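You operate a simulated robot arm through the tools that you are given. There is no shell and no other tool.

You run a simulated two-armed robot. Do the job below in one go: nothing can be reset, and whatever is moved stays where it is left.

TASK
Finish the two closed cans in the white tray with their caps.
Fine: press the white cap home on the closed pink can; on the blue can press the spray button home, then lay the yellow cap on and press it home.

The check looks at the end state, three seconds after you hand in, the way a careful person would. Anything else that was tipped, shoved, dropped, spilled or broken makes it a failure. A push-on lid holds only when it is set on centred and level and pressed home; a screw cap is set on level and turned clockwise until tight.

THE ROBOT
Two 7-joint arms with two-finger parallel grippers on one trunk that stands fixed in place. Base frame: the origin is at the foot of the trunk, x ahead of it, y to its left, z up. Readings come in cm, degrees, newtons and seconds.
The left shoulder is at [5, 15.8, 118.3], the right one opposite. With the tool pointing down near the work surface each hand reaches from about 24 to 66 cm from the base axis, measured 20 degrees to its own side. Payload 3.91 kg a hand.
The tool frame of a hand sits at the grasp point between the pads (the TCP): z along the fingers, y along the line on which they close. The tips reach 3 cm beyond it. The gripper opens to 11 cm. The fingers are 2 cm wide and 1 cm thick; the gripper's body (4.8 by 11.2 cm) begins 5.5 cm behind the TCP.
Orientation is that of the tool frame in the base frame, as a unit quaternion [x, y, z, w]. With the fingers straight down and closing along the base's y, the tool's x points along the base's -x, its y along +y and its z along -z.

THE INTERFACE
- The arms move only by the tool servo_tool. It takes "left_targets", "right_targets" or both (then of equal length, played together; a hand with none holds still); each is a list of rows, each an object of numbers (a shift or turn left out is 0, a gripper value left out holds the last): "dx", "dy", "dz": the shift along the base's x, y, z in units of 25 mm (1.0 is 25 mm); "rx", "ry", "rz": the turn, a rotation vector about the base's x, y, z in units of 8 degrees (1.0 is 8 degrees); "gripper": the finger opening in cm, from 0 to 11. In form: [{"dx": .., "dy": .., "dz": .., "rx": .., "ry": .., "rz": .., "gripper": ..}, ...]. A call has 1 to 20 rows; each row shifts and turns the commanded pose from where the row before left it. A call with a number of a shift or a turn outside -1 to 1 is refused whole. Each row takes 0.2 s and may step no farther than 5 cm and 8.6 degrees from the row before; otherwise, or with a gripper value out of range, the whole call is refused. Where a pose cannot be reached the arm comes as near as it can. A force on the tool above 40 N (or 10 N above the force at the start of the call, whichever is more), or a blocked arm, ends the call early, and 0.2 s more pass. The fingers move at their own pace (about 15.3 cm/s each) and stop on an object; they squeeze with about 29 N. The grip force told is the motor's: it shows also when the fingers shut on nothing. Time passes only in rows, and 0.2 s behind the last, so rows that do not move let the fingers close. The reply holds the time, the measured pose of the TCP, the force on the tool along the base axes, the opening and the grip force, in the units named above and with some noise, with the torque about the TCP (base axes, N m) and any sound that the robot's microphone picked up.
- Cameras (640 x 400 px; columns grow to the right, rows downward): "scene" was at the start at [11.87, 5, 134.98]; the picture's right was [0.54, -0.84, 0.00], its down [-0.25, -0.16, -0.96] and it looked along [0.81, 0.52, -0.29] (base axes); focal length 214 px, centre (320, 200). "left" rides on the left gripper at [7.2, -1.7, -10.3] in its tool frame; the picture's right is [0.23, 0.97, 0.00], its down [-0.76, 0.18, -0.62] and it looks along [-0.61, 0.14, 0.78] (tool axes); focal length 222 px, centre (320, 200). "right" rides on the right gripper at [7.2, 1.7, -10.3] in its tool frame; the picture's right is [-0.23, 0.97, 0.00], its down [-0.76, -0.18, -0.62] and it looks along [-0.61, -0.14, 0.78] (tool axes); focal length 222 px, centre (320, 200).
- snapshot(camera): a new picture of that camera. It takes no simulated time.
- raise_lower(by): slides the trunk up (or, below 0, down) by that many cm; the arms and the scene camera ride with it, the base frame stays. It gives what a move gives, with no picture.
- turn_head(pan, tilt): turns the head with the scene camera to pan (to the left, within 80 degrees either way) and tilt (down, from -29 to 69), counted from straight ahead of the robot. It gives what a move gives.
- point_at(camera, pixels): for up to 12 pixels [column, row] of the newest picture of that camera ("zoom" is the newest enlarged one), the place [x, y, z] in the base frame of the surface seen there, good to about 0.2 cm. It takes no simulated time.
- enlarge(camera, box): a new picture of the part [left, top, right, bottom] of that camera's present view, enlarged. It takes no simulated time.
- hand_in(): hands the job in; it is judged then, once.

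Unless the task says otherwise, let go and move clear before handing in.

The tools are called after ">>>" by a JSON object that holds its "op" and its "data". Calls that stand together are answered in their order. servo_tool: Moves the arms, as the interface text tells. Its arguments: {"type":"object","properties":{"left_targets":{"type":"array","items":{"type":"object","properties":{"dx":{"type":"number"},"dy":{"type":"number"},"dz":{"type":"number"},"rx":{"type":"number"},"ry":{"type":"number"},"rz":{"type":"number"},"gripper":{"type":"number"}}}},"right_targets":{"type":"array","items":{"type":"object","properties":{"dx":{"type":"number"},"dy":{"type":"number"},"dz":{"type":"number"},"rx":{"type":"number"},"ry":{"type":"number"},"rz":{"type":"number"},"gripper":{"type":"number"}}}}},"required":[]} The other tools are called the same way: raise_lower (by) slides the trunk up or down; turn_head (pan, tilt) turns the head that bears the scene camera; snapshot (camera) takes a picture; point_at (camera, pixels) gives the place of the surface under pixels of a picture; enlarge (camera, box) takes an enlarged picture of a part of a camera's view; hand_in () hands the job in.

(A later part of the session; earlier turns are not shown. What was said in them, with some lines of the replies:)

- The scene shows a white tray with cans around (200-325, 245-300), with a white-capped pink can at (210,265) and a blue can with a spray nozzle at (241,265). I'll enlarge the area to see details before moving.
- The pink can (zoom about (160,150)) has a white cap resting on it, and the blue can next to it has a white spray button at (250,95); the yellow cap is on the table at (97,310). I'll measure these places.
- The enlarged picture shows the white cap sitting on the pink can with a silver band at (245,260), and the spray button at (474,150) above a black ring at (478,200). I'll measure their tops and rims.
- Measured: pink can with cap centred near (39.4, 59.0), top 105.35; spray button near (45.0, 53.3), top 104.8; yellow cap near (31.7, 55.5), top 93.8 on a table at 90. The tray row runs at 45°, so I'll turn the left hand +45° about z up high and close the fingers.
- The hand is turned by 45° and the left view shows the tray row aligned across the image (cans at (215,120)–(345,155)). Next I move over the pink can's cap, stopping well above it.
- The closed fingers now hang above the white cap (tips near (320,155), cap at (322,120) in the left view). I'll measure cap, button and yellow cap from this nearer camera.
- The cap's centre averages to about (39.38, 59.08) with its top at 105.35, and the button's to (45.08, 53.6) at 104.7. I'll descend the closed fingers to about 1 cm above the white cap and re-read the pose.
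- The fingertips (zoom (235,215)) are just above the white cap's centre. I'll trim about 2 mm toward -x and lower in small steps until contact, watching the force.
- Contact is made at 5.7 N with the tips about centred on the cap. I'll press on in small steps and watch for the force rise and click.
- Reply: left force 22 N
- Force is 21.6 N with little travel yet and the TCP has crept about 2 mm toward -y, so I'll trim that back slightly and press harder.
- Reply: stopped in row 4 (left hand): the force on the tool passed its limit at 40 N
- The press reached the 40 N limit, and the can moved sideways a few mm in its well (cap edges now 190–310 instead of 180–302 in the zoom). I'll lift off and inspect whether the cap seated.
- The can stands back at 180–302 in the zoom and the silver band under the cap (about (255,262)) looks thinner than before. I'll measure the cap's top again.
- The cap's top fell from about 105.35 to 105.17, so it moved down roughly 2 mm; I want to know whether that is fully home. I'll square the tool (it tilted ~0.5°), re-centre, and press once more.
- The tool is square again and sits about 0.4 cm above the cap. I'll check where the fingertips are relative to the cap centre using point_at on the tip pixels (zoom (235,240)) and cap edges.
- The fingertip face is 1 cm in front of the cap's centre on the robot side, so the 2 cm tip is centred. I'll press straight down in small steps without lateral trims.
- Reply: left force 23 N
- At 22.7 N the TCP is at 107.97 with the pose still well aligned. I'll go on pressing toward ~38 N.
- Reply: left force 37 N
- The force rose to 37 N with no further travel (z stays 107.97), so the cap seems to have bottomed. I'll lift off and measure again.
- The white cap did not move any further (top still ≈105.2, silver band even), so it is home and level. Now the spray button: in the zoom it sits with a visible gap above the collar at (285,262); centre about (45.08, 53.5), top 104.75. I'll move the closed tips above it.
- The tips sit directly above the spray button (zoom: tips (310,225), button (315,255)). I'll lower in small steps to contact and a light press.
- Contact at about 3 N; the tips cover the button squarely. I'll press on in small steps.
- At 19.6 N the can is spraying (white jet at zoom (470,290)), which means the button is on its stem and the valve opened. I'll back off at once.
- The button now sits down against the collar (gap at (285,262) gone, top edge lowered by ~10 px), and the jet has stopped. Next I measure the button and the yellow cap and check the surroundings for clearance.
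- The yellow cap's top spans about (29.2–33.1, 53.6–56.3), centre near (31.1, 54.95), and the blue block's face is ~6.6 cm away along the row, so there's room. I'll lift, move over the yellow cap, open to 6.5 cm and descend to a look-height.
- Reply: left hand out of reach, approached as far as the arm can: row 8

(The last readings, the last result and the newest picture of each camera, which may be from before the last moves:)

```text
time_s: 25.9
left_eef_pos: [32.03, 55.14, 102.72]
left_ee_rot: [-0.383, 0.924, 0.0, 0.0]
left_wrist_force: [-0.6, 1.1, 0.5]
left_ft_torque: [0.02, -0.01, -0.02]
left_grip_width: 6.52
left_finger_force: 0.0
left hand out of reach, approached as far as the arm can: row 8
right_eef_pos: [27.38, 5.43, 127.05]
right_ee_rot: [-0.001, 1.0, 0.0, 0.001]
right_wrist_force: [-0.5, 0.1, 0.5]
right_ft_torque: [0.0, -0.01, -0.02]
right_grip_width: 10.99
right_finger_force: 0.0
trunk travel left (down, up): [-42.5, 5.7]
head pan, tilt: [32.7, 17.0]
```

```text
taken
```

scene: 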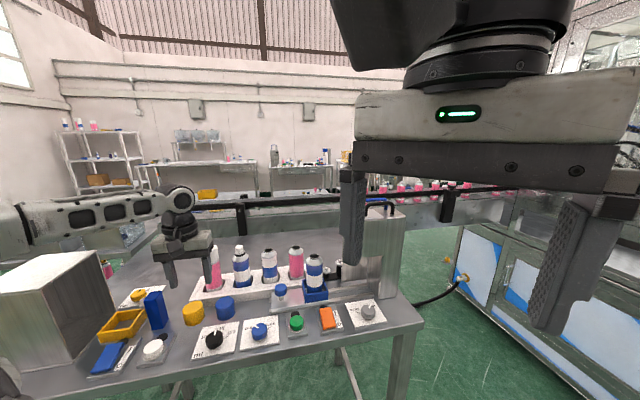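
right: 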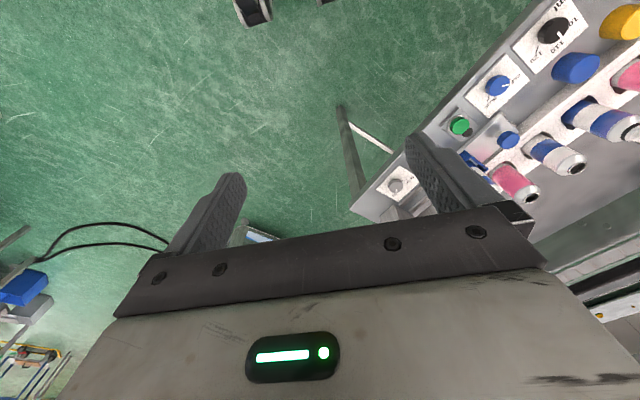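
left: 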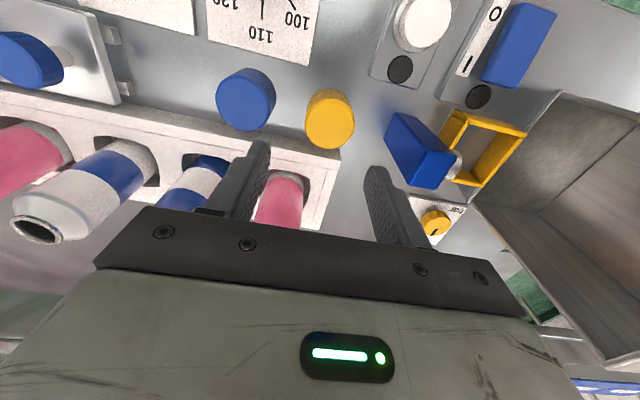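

Row 8 reported the reach limit and the hand stands at (32.03, 55.14, 102.72), about 0.9 cm short in x. I'll measure the yellow cap precisely with the close left camera (it is at (330,120)).

>>> {"op": "enlarge", "data": {"camera": "left", "box": [270, 60, 400, 160]}}

```text
4.00 times, centred on (335, 110) of left
```

zoom: 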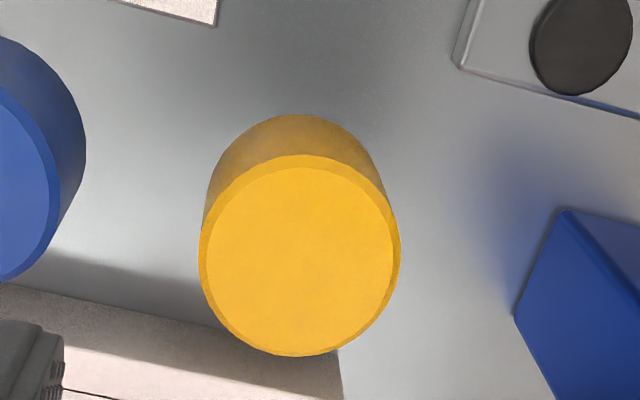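

>>> {"op": "point_at", "data": {"camera": "zoom", "pixels": [[300, 255], [205, 255], [395, 255], [300, 162], [300, 350], [225, 190], [375, 330], [370, 190], [230, 325], [540, 300], [40, 340]]}}

>>> {"op": "servo_tool", "data": {"left_targets": [{"dx": -0.2}, {"dx": -0.15}, {}]}}

```text
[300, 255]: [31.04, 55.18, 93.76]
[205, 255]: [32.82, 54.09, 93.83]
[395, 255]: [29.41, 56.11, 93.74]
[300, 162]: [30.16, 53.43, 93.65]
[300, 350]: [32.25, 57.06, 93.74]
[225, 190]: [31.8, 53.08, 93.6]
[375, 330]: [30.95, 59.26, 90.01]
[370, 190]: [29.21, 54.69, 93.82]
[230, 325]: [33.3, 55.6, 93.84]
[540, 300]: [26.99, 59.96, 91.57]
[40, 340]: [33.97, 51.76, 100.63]
```

```text
time_s: 26.7
left_eef_pos: [31.1, 55.12, 102.82]
left_ee_rot: [-0.383, 0.924, 0.0, 0.0]
left_wrist_force: [0.0, -0.2, -0.4]
left_ft_torque: [-0.02, 0.01, -0.02]
left_grip_width: 6.49
left_finger_force: 0.0
right_eef_pos: [27.36, 5.45, 127.05]
right_ee_rot: [0.0, 1.0, 0.0, 0.0]
right_wrist_force: [-0.1, 0.5, 0.4]
right_ft_torque: [-0.02, -0.01, 0.01]
right_grip_width: 11.0
right_finger_force: 0.2
trunk travel left (down, up): [-42.5, 5.7]
head pan, tilt: [32.7, 17.0]
```

The hand now reads (31.10, 55.12), matching the cap centre (31.15, 55.1) from both cameras. I'll descend to TCP z ≈ 94.7 with the fingers open around the cap.

>>> {"op": "servo_tool", "data": {"left_targets": [{"dz": -0.4}, {"dz": -0.7}, {"dz": -0.7}, {"dz": -0.7}, {"dz": -0.5}, {"dz": -0.25}, {}]}}

>>> {"op": "snapshot", "data": {"camera": "left"}}

>>> {"op": "enlarge", "data": {"camera": "scene", "box": [136, 260, 248, 330]}}

```text
time_s: 28.3
left_eef_pos: [31.25, 55.04, 94.63]
left_ee_rot: [-0.383, 0.924, 0.001, -0.001]
left_wrist_force: [-0.5, 1.2, 0.0]
left_ft_torque: [0.01, 0.03, 0.04]
left_grip_width: 6.51
left_finger_force: 0.0
right_eef_pos: [27.35, 5.54, 127.04]
right_ee_rot: [-0.001, 1.0, 0.001, -0.001]
right_wrist_force: [0.1, -0.4, 0.6]
right_ft_torque: [-0.01, 0.03, 0.0]
right_grip_width: 10.98
right_finger_force: 0.0
trunk travel left (down, up): [-42.5, 5.7]
head pan, tilt: [32.7, 17.0]
```

```text
taken
```

left: 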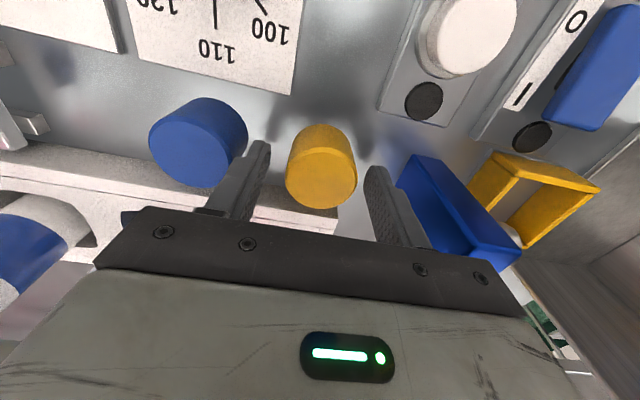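

```text
5.71 times, centred on (192, 295) of scene
```

zoom: 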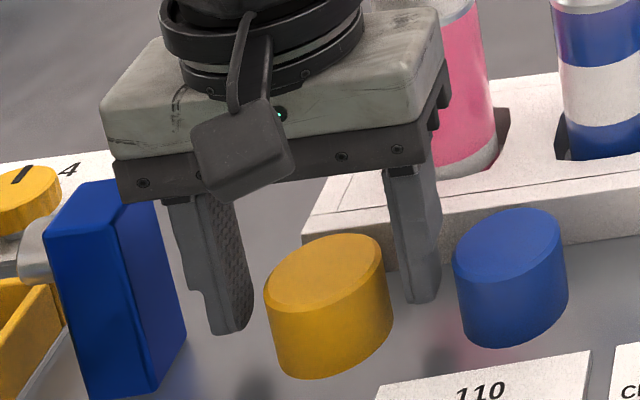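

The fingers straddle the cap; I'll verify alignment in depth by locating the finger faces and the cap in the zoom before closing.

>>> {"op": "point_at", "data": {"camera": "zoom", "pixels": [[218, 322], [245, 315], [415, 292], [435, 285], [325, 270], [270, 290], [380, 255]]}}

>>> {"op": "point_at", "data": {"camera": "left", "pixels": [[262, 148], [250, 200], [375, 175], [390, 200], [320, 180], [290, 180], [354, 180]]}}

```text
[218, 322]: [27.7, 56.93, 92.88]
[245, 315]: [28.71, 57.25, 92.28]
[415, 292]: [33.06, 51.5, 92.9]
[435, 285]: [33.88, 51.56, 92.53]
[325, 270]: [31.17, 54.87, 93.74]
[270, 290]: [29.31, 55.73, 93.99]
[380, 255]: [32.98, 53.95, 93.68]
```

```text
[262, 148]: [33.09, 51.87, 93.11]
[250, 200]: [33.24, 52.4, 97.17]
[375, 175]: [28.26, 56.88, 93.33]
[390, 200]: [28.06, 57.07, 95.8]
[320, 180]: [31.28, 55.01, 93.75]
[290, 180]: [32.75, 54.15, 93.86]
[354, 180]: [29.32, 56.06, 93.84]
```

Finger faces and the cap line up within about 0.1 cm in depth. I'll close on the cap in two steps.

>>> {"op": "servo_tool", "data": {"left_targets": [{"gripper": 4.8}, {"gripper": 4.3}, {"gripper": 3.0}, {}, {}]}}

>>> {"op": "snapshot", "data": {"camera": "left"}}

```text
time_s: 29.5
left_eef_pos: [31.11, 55.04, 94.64]
left_ee_rot: [-0.383, 0.924, 0.0, 0.0]
left_wrist_force: [-0.7, 0.7, -0.9]
left_ft_torque: [0.0, 0.01, 0.04]
left_grip_width: 4.38
left_finger_force: 28.8
right_eef_pos: [27.34, 5.44, 127.06]
right_ee_rot: [-0.001, 1.0, 0.001, 0.0]
right_wrist_force: [0.7, 0.2, -0.1]
right_ft_torque: [0.0, -0.04, -0.02]
right_grip_width: 11.01
right_finger_force: 0.2
trunk travel left (down, up): [-42.5, 5.7]
head pan, tilt: [32.7, 17.0]
```

```text
taken
```

left: 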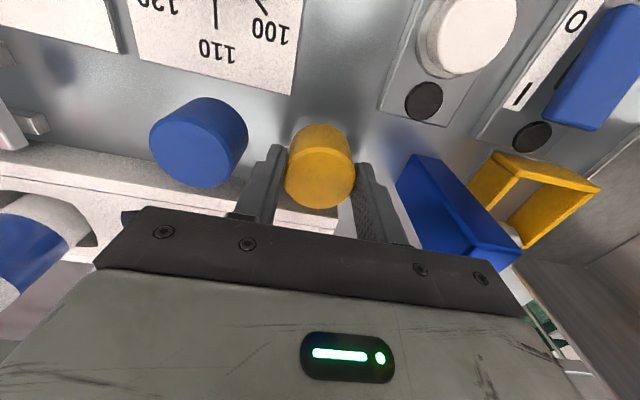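

The cap is gripped (opening 4.38 cm, 28.8 N). I'll lift it straight up slowly to about z = 104.

>>> {"op": "servo_tool", "data": {"left_targets": [{"dz": 0.15}, {"dz": 0.3}, {"dz": 0.6}, {"dz": 0.7}, {"dz": 0.7}, {"dz": 0.7}, {"dz": 0.5}, {}]}}

>>> {"op": "snapshot", "data": {"camera": "left"}}

>>> {"op": "enlarge", "data": {"camera": "scene", "box": [136, 230, 248, 300]}}

```text
time_s: 31.3
left_eef_pos: [31.16, 55.02, 103.78]
left_ee_rot: [-0.383, 0.924, 0.001, -0.001]
left_wrist_force: [0.2, -0.1, -0.7]
left_ft_torque: [-0.01, 0.03, 0.01]
left_grip_width: 4.37
left_finger_force: 29.4
right_eef_pos: [27.25, 5.49, 127.0]
right_ee_rot: [-0.002, 1.0, 0.001, -0.001]
right_wrist_force: [-0.2, 0.0, 0.5]
right_ft_torque: [-0.01, 0.0, -0.01]
right_grip_width: 11.0
right_finger_force: 0.0
trunk travel left (down, up): [-42.5, 5.7]
head pan, tilt: [32.7, 17.0]
```

```text
taken
```

left: 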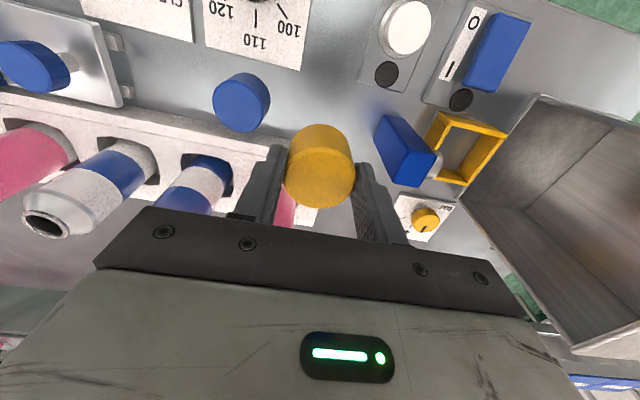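

```text
5.71 times, centred on (192, 265) of scene
```

zoom: 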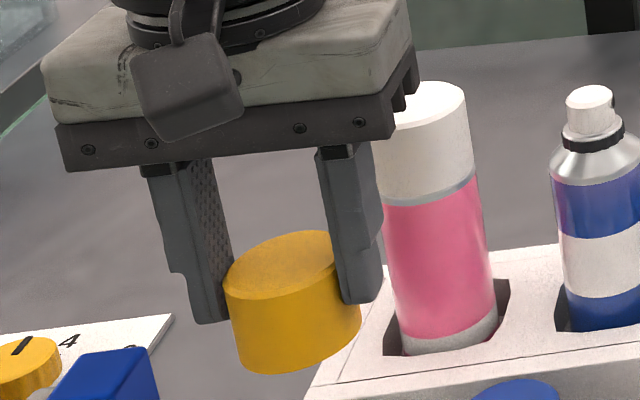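

The cap is held level between the fingers. I'll carry it away from the pink can along the row while rising (the pose at x=31, z=113 was out of reach), then over toward the blue can at a safe height.

>>> {"op": "servo_tool", "data": {"left_targets": [{"dx": 0.2, "dy": -0.2, "dz": 0.4}, {"dx": 0.34, "dy": -0.34, "dz": 0.6}, {"dx": 0.34, "dy": -0.34, "dz": 0.6}, {"dx": 0.34, "dy": -0.34, "dz": 0.7}, {"dx": 0.34, "dy": -0.34, "dz": 0.7}, {"dx": 0.36, "dy": -0.36, "dz": 0.6}, {"dx": 0.5, "dy": 0.2}, {"dx": 0.7, "dy": 0.3}, {"dx": 0.7, "dy": 0.3}, {"dx": 0.7, "dy": 0.3}, {"dx": 0.6, "dy": 0.2}, {"dx": 0.3, "dy": 0.04}, {}]}}

>>> {"op": "snapshot", "data": {"camera": "left"}}

>>> {"op": "enlarge", "data": {"camera": "scene", "box": [190, 200, 290, 270]}}

```text
time_s: 34.1
left_eef_pos: [44.69, 53.65, 112.8]
left_ee_rot: [-0.383, 0.924, 0.0, 0.0]
left_wrist_force: [-0.1, 0.6, -0.7]
left_ft_torque: [0.0, 0.02, -0.04]
left_grip_width: 4.35
left_finger_force: 29.2
right_eef_pos: [27.38, 5.5, 127.03]
right_ee_rot: [-0.001, 1.0, 0.001, -0.001]
right_wrist_force: [-0.4, 0.1, -0.3]
right_ft_torque: [0.05, -0.02, 0.0]
right_grip_width: 10.98
right_finger_force: 0.0
trunk travel left (down, up): [-42.5, 5.7]
head pan, tilt: [32.7, 17.0]
```

```text
taken
```

left: 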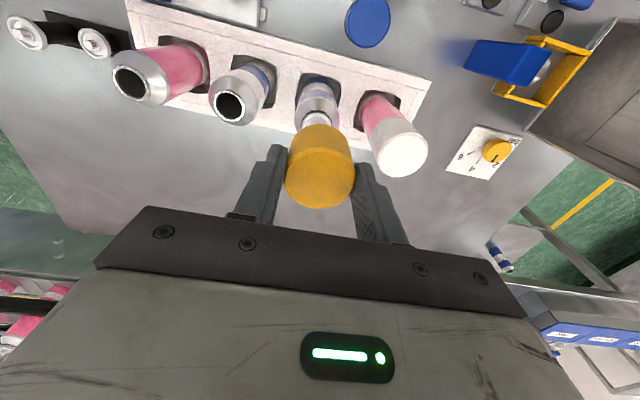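

```text
5.71 times, centred on (240, 235) of scene
```

zoom: 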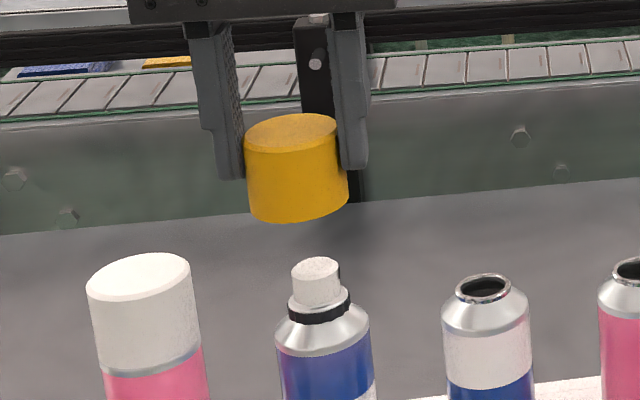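

The yellow cap hangs above the blue can (zoom: cap (295,165), can button (318,280)). I'll measure the cap, the can's shoulder, collar and button in the same picture for a relative alignment.

>>> {"op": "point_at", "data": {"camera": "zoom", "pixels": [[255, 190], [296, 200], [340, 185], [250, 140], [290, 125], [335, 125], [280, 345], [320, 355], [366, 340], [318, 268], [295, 275], [337, 265]]}}

>>> {"op": "enlarge", "data": {"camera": "scene", "box": [222, 210, 262, 270]}}

>>> {"op": "enlarge", "data": {"camera": "left", "box": [270, 70, 370, 170]}}

```text
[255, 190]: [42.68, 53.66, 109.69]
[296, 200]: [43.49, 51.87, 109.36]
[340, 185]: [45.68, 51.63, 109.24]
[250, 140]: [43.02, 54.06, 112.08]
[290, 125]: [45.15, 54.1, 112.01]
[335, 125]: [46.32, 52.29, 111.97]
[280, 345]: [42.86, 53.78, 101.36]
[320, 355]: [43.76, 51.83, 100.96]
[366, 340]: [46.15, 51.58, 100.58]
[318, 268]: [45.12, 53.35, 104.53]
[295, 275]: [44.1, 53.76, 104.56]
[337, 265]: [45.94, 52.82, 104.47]
```

```text
6.67 times, centred on (242, 240) of scene
```

zoom: 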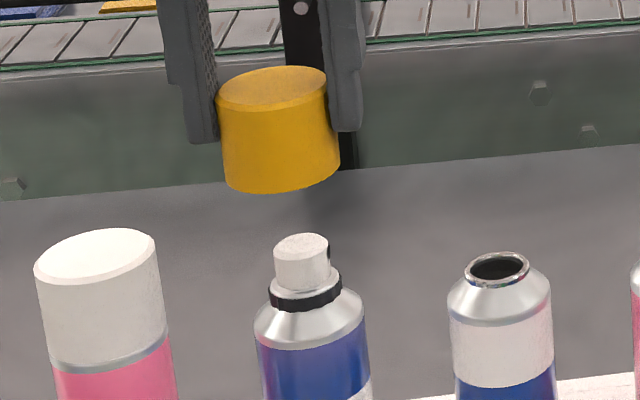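

```text
4.00 times, centred on (320, 120) of left
```

zoom: 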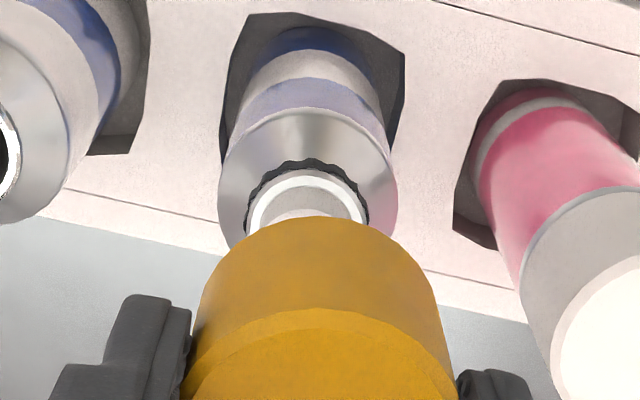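

In one frame of reference the cap hangs at about (44.67, 53.63) and the can's axis lies at about (45.08, 53.53). I'll shift by +0.4 cm in x and -0.1 cm in y and lower until the cap's rim is just above the button.

>>> {"op": "servo_tool", "data": {"left_targets": [{"dx": 0.16, "dy": -0.04}, {"dz": -0.4}, {"dz": -0.4}, {"dz": -0.3}, {}]}}

>>> {"op": "enlarge", "data": {"camera": "scene", "box": [218, 220, 266, 260]}}

>>> {"op": "enlarge", "data": {"camera": "left", "box": [270, 70, 370, 170]}}

```text
time_s: 35.3
left_eef_pos: [45.1, 53.47, 110.07]
left_ee_rot: [-0.382, 0.924, 0.001, 0.0]
left_wrist_force: [-0.8, -0.4, 0.2]
left_ft_torque: [0.03, 0.01, 0.02]
left_grip_width: 4.32
left_finger_force: 29.2
right_eef_pos: [27.44, 5.55, 126.97]
right_ee_rot: [-0.001, 1.0, 0.001, 0.0]
right_wrist_force: [-1.1, 0.3, 0.0]
right_ft_torque: [0.01, -0.03, -0.01]
right_grip_width: 11.02
right_finger_force: 0.1
trunk travel left (down, up): [-42.5, 5.7]
head pan, tilt: [32.7, 17.0]
```

```text
10.00 times, centred on (242, 240) of scene
```

zoom: 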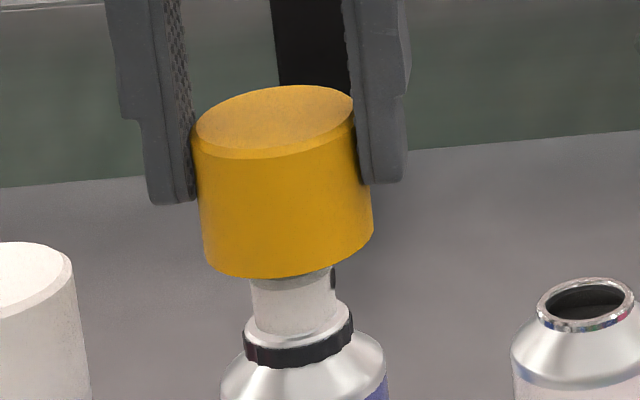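

```text
4.00 times, centred on (320, 120) of left
```

zoom: 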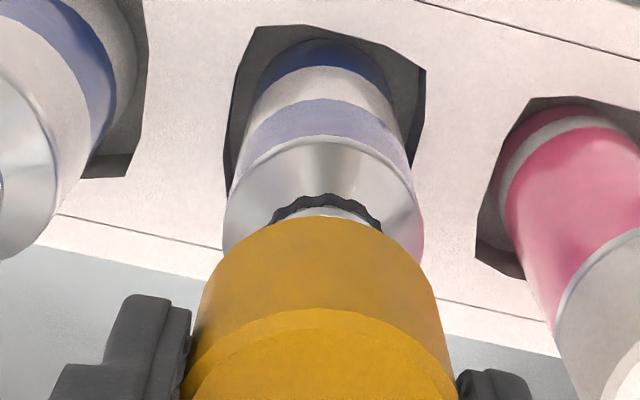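

In the scene zoom the cap's rim centre (≈289 at row 255) matches the can's axis extrapolated there (≈289.6), so sideways alignment is good. I'll check the depth direction with points on the collar and shoulder from both cameras.

>>> {"op": "point_at", "data": {"camera": "zoom", "pixels": [[325, 137], [240, 170], [405, 165], [228, 215], [420, 220], [325, 200], [285, 208], [370, 210], [325, 165], [325, 230], [325, 250]]}}

>>> {"op": "enlarge", "data": {"camera": "scene", "box": [226, 236, 258, 260]}}

```text
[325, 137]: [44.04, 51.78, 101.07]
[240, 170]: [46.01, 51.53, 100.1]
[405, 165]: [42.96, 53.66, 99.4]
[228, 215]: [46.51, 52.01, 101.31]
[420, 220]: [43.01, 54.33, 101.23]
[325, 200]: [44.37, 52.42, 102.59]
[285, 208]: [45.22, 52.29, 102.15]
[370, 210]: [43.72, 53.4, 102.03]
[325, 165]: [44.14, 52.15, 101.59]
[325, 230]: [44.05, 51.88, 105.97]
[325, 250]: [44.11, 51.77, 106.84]
```

```text
16.00 times, centred on (242, 248) of scene
```

zoom: 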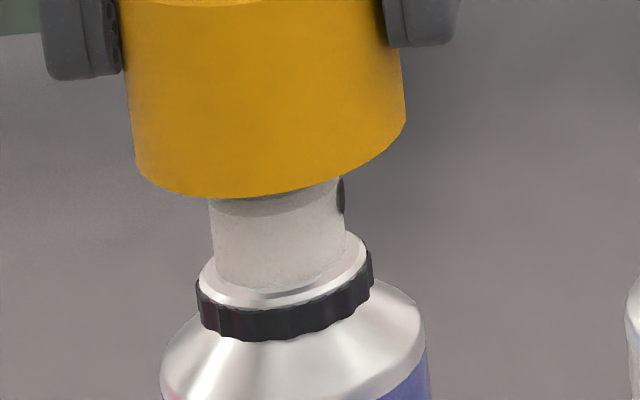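

Both cameras agree the cap is aligned within ~0.1 cm in depth (cap front n≈67.8, shoulder front n≈67.75); a small nudge of (-0.05, +0.07) cm centres it further. Then I lower the cap over the button, stopping about 1 cm above the expected seat.

>>> {"op": "servo_tool", "data": {"left_targets": [{"dx": -0.02, "dy": 0.03}, {"dz": -0.3}, {"dz": -0.4}, {"dz": -0.4}, {"dz": -0.15}, {}]}}

>>> {"op": "enlarge", "data": {"camera": "scene", "box": [218, 225, 266, 265]}}

>>> {"op": "enlarge", "data": {"camera": "left", "box": [270, 70, 370, 170]}}

```text
time_s: 36.7
left_eef_pos: [45.03, 53.56, 107.0]
left_ee_rot: [-0.383, 0.924, 0.0, -0.001]
left_wrist_force: [0.6, 0.7, 0.0]
left_ft_torque: [-0.02, -0.03, 0.0]
left_grip_width: 4.37
left_finger_force: 28.6
right_eef_pos: [27.42, 5.56, 127.04]
right_ee_rot: [-0.001, 1.0, 0.0, 0.0]
right_wrist_force: [-0.3, 0.2, 1.0]
right_ft_torque: [0.02, 0.01, 0.01]
right_grip_width: 11.0
right_finger_force: 0.1
trunk travel left (down, up): [-42.5, 5.7]
head pan, tilt: [32.7, 17.0]
```

```text
10.00 times, centred on (242, 245) of scene
```

zoom: 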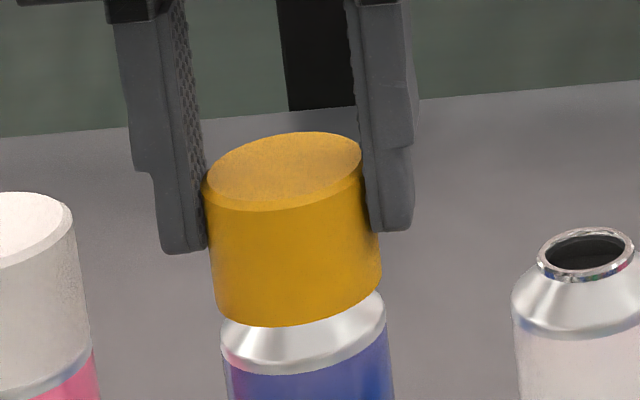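

```text
4.00 times, centred on (320, 120) of left
```

zoom: 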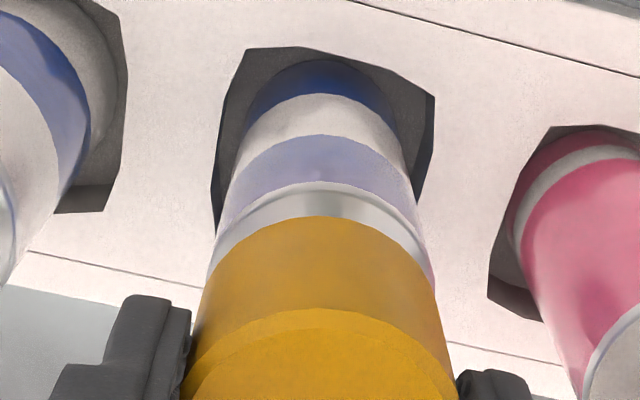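

The cap sits squarely over the shoulder in both views. I'll continue down in small steps to feel contact.

>>> {"op": "servo_tool", "data": {"left_targets": [{"dz": -0.1}, {"dz": -0.1}, {"dz": -0.06}, {"dz": -0.04}, {"dz": -0.04}, {}]}}

>>> {"op": "enlarge", "data": {"camera": "scene", "box": [218, 225, 266, 265]}}

```text
time_s: 38.1
left_eef_pos: [45.0, 53.39, 106.19]
left_ee_rot: [-0.381, 0.924, 0.0, 0.002]
left_wrist_force: [-0.8, -0.4, 7.3]
left_ft_torque: [0.01, 0.11, -0.01]
left_grip_width: 4.36
left_finger_force: 28.9
right_eef_pos: [27.33, 5.52, 126.99]
right_ee_rot: [-0.001, 1.0, 0.001, 0.0]
right_wrist_force: [-0.5, 0.1, 0.9]
right_ft_torque: [0.0, -0.01, 0.02]
right_grip_width: 10.98
right_finger_force: 0.1
trunk travel left (down, up): [-42.5, 5.7]
head pan, tilt: [32.7, 17.0]
```

```text
10.00 times, centred on (242, 245) of scene
```

zoom: 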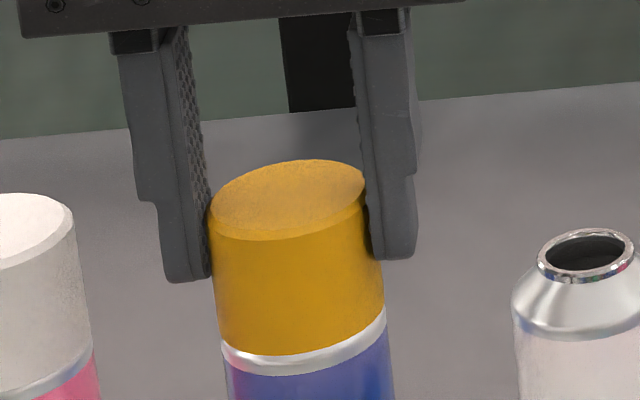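

The cap's rim rests on the shoulder: 7.3 N at TCP z = 106.19 with a thin even silver band. I'll ease the load, open the fingers just enough, and rise straight up clear of the cap.

>>> {"op": "servo_tool", "data": {"left_targets": [{"dz": 0.06}, {"gripper": 5.0}, {"gripper": 5.8}, {}, {"dz": 0.3}, {"dz": 0.6}, {"dz": 0.8}, {"dz": 0.3}, {"gripper": 0}, {}, {}]}}

>>> {"op": "enlarge", "data": {"camera": "scene", "box": [218, 225, 266, 265]}}

>>> {"op": "snapshot", "data": {"camera": "left"}}

```text
time_s: 40.5
left_eef_pos: [45.01, 53.56, 111.18]
left_ee_rot: [-0.383, 0.924, 0.0, 0.0]
left_wrist_force: [0.0, 1.3, 0.3]
left_ft_torque: [0.0, 0.02, 0.02]
left_grip_width: 0.0
left_finger_force: 29.0
right_eef_pos: [27.31, 5.48, 126.92]
right_ee_rot: [-0.001, 1.0, 0.001, 0.0]
right_wrist_force: [0.5, 1.0, 0.6]
right_ft_torque: [-0.01, 0.0, 0.03]
right_grip_width: 11.02
right_finger_force: 0.1
trunk travel left (down, up): [-42.5, 5.7]
head pan, tilt: [32.7, 17.0]
```

```text
10.00 times, centred on (242, 245) of scene
```

zoom: 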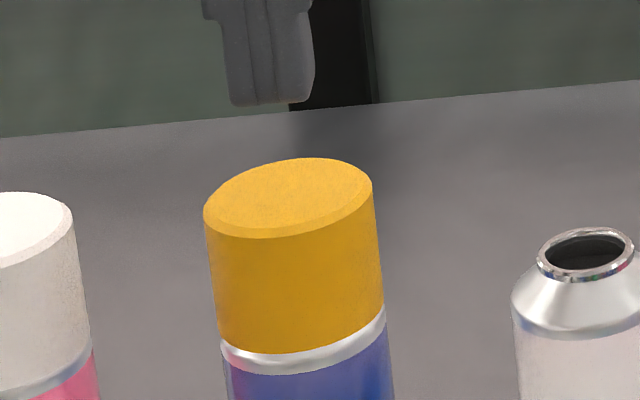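

```text
taken
```

left: 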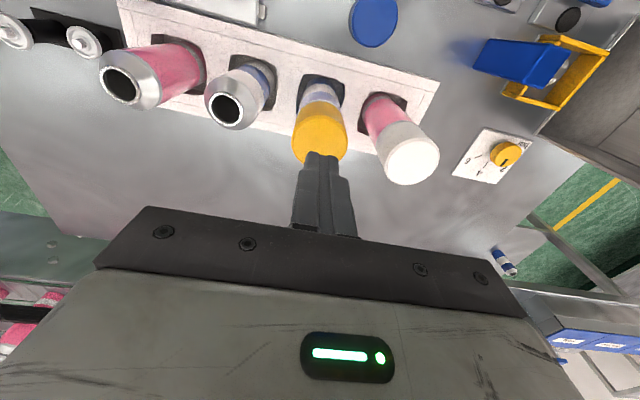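

The cap stays on the can, seemingly level, with a silver band at (305,355) below it. I'll measure its top for level and centre before pressing.

>>> {"op": "point_at", "data": {"camera": "zoom", "pixels": [[288, 197], [212, 210], [365, 182], [305, 162], [275, 230], [230, 180], [340, 215]]}}

>>> {"op": "point_at", "data": {"camera": "left", "pixels": [[320, 135], [297, 135], [343, 135], [320, 112], [300, 148]]}}

>>> {"op": "enlarge", "data": {"camera": "left", "box": [270, 70, 370, 170]}}

```text
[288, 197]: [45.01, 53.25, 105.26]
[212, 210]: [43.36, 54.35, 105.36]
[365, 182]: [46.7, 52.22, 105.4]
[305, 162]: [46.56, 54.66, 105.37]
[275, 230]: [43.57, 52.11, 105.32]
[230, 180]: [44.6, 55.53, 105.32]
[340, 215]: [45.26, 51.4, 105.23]
```

```text
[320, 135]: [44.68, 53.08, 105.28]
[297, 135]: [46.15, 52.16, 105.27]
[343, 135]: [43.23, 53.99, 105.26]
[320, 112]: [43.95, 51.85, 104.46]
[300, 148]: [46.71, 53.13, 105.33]
```

```text
4.00 times, centred on (320, 120) of left
```

zoom: 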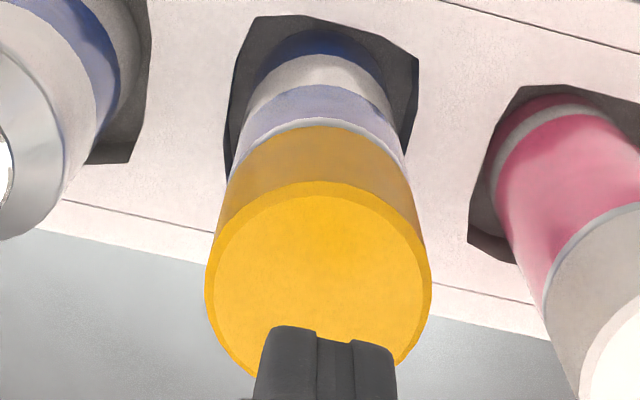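

The yellow cap's top reads 105.23–105.40 all round (level) and is centred at about (45.03, 53.45), right under the closed tips at (45.01, 53.56). I'll descend and press in small steps.

>>> {"op": "servo_tool", "data": {"left_targets": [{"dz": -0.4}, {"dz": -0.4}, {"dz": -0.2}, {"dz": -0.08}, {"dz": -0.05}, {"dz": -0.05}, {"dz": -0.05}, {}]}}

>>> {"op": "enlarge", "data": {"camera": "scene", "box": [218, 225, 266, 265]}}

```text
time_s: 42.3
left_eef_pos: [45.02, 53.54, 108.24]
left_ee_rot: [-0.382, 0.924, -0.001, 0.002]
left_wrist_force: [0.6, 0.1, 6.8]
left_ft_torque: [0.04, -0.03, 0.01]
left_grip_width: 0.01
left_finger_force: 28.6
right_eef_pos: [27.32, 5.46, 126.98]
right_ee_rot: [0.0, 1.0, 0.0, 0.001]
right_wrist_force: [0.3, -0.1, -0.3]
right_ft_torque: [0.01, 0.0, 0.02]
right_grip_width: 10.98
right_finger_force: 0.0
trunk travel left (down, up): [-42.5, 5.7]
head pan, tilt: [32.7, 17.0]
```

```text
10.00 times, centred on (242, 245) of scene
```

zoom: 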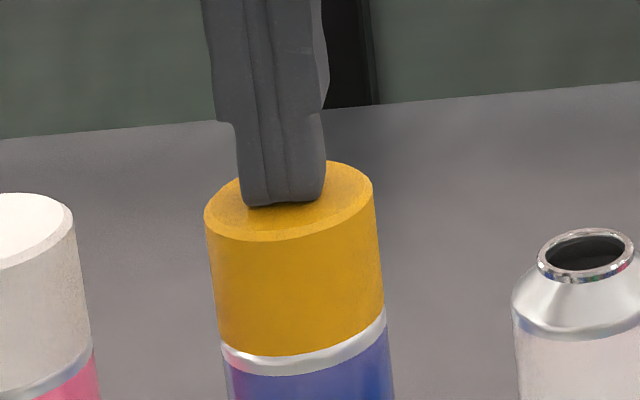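

Contact at 6.8 N with negligible torque, tips centred on the cap. I'll press further step by step.

>>> {"op": "servo_tool", "data": {"left_targets": [{"dz": -0.05}, {"dz": -0.05}, {"dz": -0.04}, {"dz": -0.04}, {}]}}

>>> {"op": "enlarge", "data": {"camera": "scene", "box": [218, 225, 266, 265]}}

```text
time_s: 43.5
left_eef_pos: [44.94, 53.32, 108.05]
left_ee_rot: [-0.383, 0.924, 0.0, 0.003]
left_wrist_force: [2.0, 2.7, 25.1]
left_ft_torque: [0.11, -0.1, -0.01]
left_grip_width: 0.01
left_finger_force: 29.2
right_eef_pos: [27.19, 5.29, 127.1]
right_ee_rot: [-0.002, 1.0, 0.001, 0.001]
right_wrist_force: [-0.5, -0.2, 0.7]
right_ft_torque: [0.01, -0.02, -0.02]
right_grip_width: 10.99
right_finger_force: 0.1
trunk travel left (down, up): [-42.5, 5.7]
head pan, tilt: [32.7, 17.0]
```

```text
10.00 times, centred on (242, 245) of scene
```

zoom: 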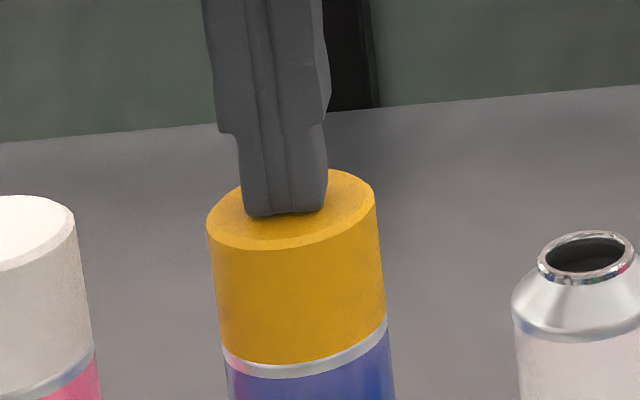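

At 25 N the silver band under the yellow cap has narrowed ((305,365)), so it is going down. I'll continue to about 37 N.

>>> {"op": "servo_tool", "data": {"left_targets": [{"dz": -0.04}, {"dz": -0.03}, {"dz": -0.03}, {}]}}

>>> {"op": "enlarge", "data": {"camera": "scene", "box": [218, 225, 266, 265]}}

```text
time_s: 44.5
left_eef_pos: [44.85, 53.37, 107.89]
left_ee_rot: [-0.383, 0.924, -0.002, 0.006]
left_wrist_force: [0.7, 3.4, 38.1]
left_ft_torque: [0.17, -0.06, 0.02]
left_grip_width: 0.02
left_finger_force: 29.4
right_eef_pos: [27.16, 5.33, 127.11]
right_ee_rot: [-0.001, 1.0, 0.002, 0.001]
right_wrist_force: [-0.1, 0.5, 0.3]
right_ft_torque: [0.01, -0.03, 0.02]
right_grip_width: 10.97
right_finger_force: 0.1
trunk travel left (down, up): [-42.5, 5.7]
head pan, tilt: [32.7, 17.0]
```

```text
10.00 times, centred on (242, 245) of scene
```

zoom: 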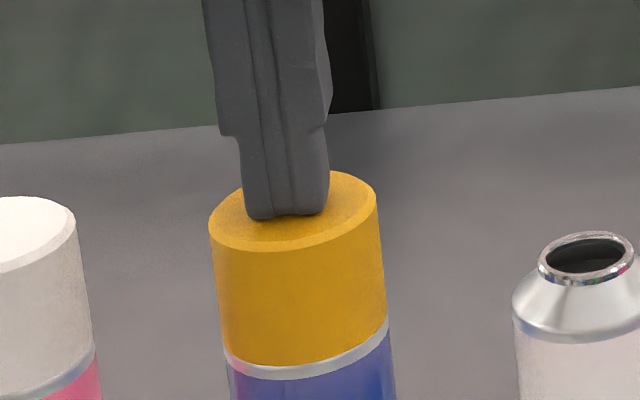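

The press holds 38 N with no more travel in the picture, so the cap seems to have bottomed. I'll back off and rise straight up, then inspect.

>>> {"op": "servo_tool", "data": {"left_targets": [{"dz": 0.1}, {"dz": 0.1}, {"dz": 0.15}, {"dz": 0.3}, {"dz": 0.6}, {"dz": 0.6}, {}]}}

>>> {"op": "enlarge", "data": {"camera": "scene", "box": [218, 225, 266, 265]}}

>>> {"op": "enlarge", "data": {"camera": "left", "box": [270, 70, 430, 190]}}

```text
time_s: 46.1
left_eef_pos: [45.07, 53.54, 111.84]
left_ee_rot: [-0.383, 0.924, 0.0, -0.001]
left_wrist_force: [0.8, 0.1, 0.9]
left_ft_torque: [0.0, -0.02, -0.06]
left_grip_width: 0.02
left_finger_force: 29.3
right_eef_pos: [27.3, 5.54, 127.04]
right_ee_rot: [-0.001, 1.0, 0.001, 0.0]
right_wrist_force: [-0.6, 0.1, -0.1]
right_ft_torque: [-0.03, 0.0, -0.01]
right_grip_width: 11.0
right_finger_force: 0.0
trunk travel left (down, up): [-42.5, 5.7]
head pan, tilt: [32.7, 17.0]
```

```text
10.00 times, centred on (242, 245) of scene
```

zoom: 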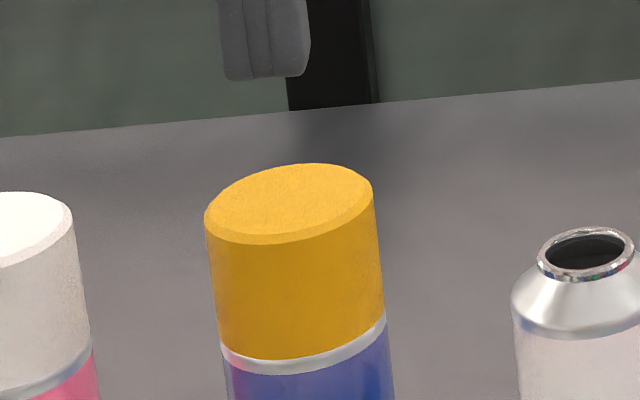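

```text
3.33 times, centred on (350, 130) of left
```

zoom: 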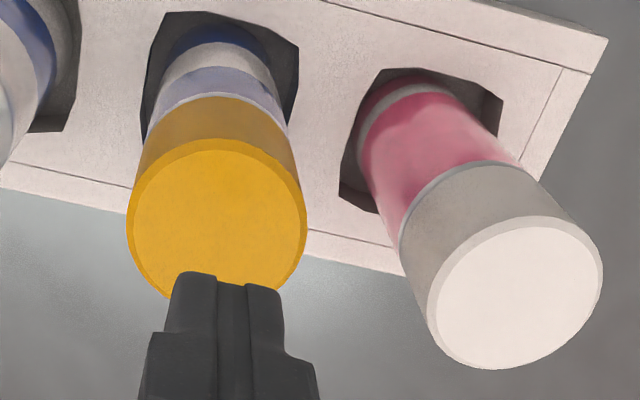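

The yellow cap dropped about 0.17 cm, the same as the white one, and both show an equal, even silver band. I'll verify levels and then retreat the arm clear upward.

>>> {"op": "point_at", "data": {"camera": "zoom", "pixels": [[215, 220], [140, 220], [295, 210], [215, 150], [190, 262], [515, 290], [440, 290], [595, 270], [520, 225], [500, 362]]}}

>>> {"op": "servo_tool", "data": {"left_targets": [{"dz": 0.6}, {"dz": 0.8}, {"dz": 0.8}, {"dz": 0.8, "dy": -0.3}, {"dz": 0.6, "dx": -0.4, "dy": -0.6}, {"dx": -0.6, "dy": -0.8}, {"dx": -0.6, "dy": -0.8}, {"dx": -0.6, "dy": -0.8}, {"dx": -0.6, "dy": -0.8}, {"dx": -0.4, "dy": -0.8}, {"dy": -0.6}, {}]}}

>>> {"op": "snapshot", "data": {"camera": "scene"}}

>>> {"op": "snapshot", "data": {"camera": "left"}}

>>> {"op": "enlarge", "data": {"camera": "scene", "box": [180, 230, 276, 290]}}

```text
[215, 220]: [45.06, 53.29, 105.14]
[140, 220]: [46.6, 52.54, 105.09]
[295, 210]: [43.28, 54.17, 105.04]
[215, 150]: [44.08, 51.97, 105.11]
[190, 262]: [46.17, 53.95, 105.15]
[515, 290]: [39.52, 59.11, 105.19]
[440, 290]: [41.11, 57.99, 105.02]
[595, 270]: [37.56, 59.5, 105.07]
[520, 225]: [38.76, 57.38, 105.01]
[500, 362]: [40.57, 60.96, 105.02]
```

```text
time_s: 48.7
left_eef_pos: [37.09, 39.63, 121.08]
left_ee_rot: [-0.383, 0.924, 0.0, 0.001]
left_wrist_force: [-0.8, 0.2, -0.6]
left_ft_torque: [0.01, -0.03, -0.01]
left_grip_width: 0.0
left_finger_force: 28.6
right_eef_pos: [27.4, 5.44, 127.08]
right_ee_rot: [-0.001, 1.0, 0.001, 0.0]
right_wrist_force: [-0.9, -0.1, -0.2]
right_ft_torque: [0.0, 0.0, 0.0]
right_grip_width: 11.01
right_finger_force: 0.1
trunk travel left (down, up): [-42.5, 5.7]
head pan, tilt: [32.7, 17.0]
```

```text
taken
```

scene: 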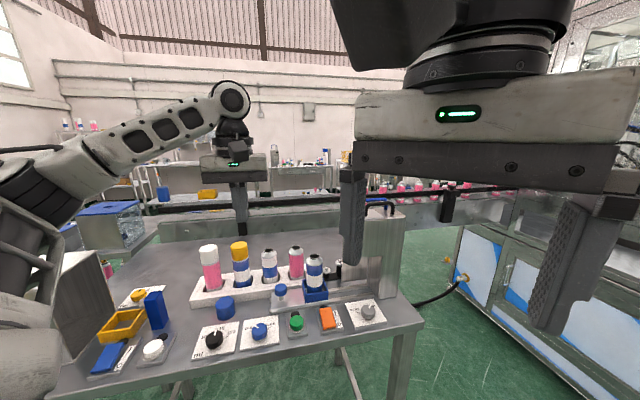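

```text
taken
```

left: 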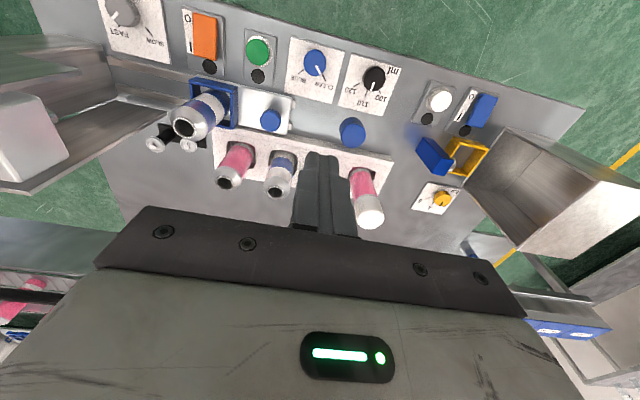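

```text
6.67 times, centred on (228, 260) of scene
```

zoom: 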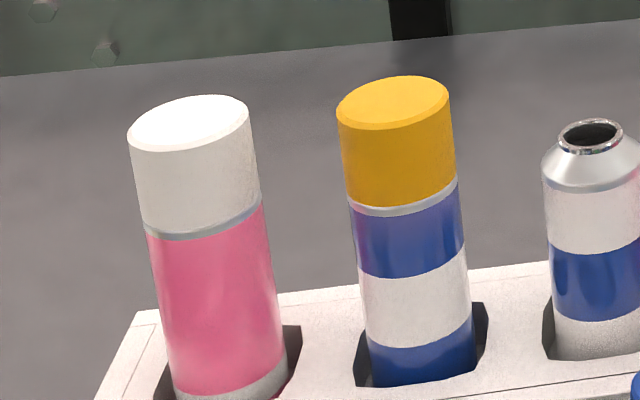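

Both caps sit level and home (tops about 105.1 all round, even thin silver bands at zoom (205,230) and (405,200)). The other cans, caps and panels look unmoved and the hand is clear, so I hand the job in.

>>> {"op": "hand_in", "data": {}}

```text
The job is handed in.
```

Both cans in the white tray are capped and handed in. I haven't seen the check's verdict, only that the job was accepted.

| Part | Pressed to | Moved down | End state |
|---|---|---|---|
| White cap, pink can | 40 N, then 37 N again | about 0.17 cm | level; the second press moved it no further |
| Spray button, blue can | about 20 N | about 0.18 cm | gap above the collar closed |
| Yellow cap, blue can | 38 N | about 0.17 cm | level and centred |

- **Spray:** pressing the button home let out a short burst of spray toward the next cans in the row. I backed off at once and saw no residue in the later pictures. This is the one thing the check might count as a spill.
- **Seating:** the robot's microphone reported no click for any of the parts. I judged them home from the drop, the force rising with no further travel, and the same thin silver band under both caps.
- **Surroundings:** the last pictures show the other cans, the blue cap and the panels where they were. The left hand was moved clear before handing in.
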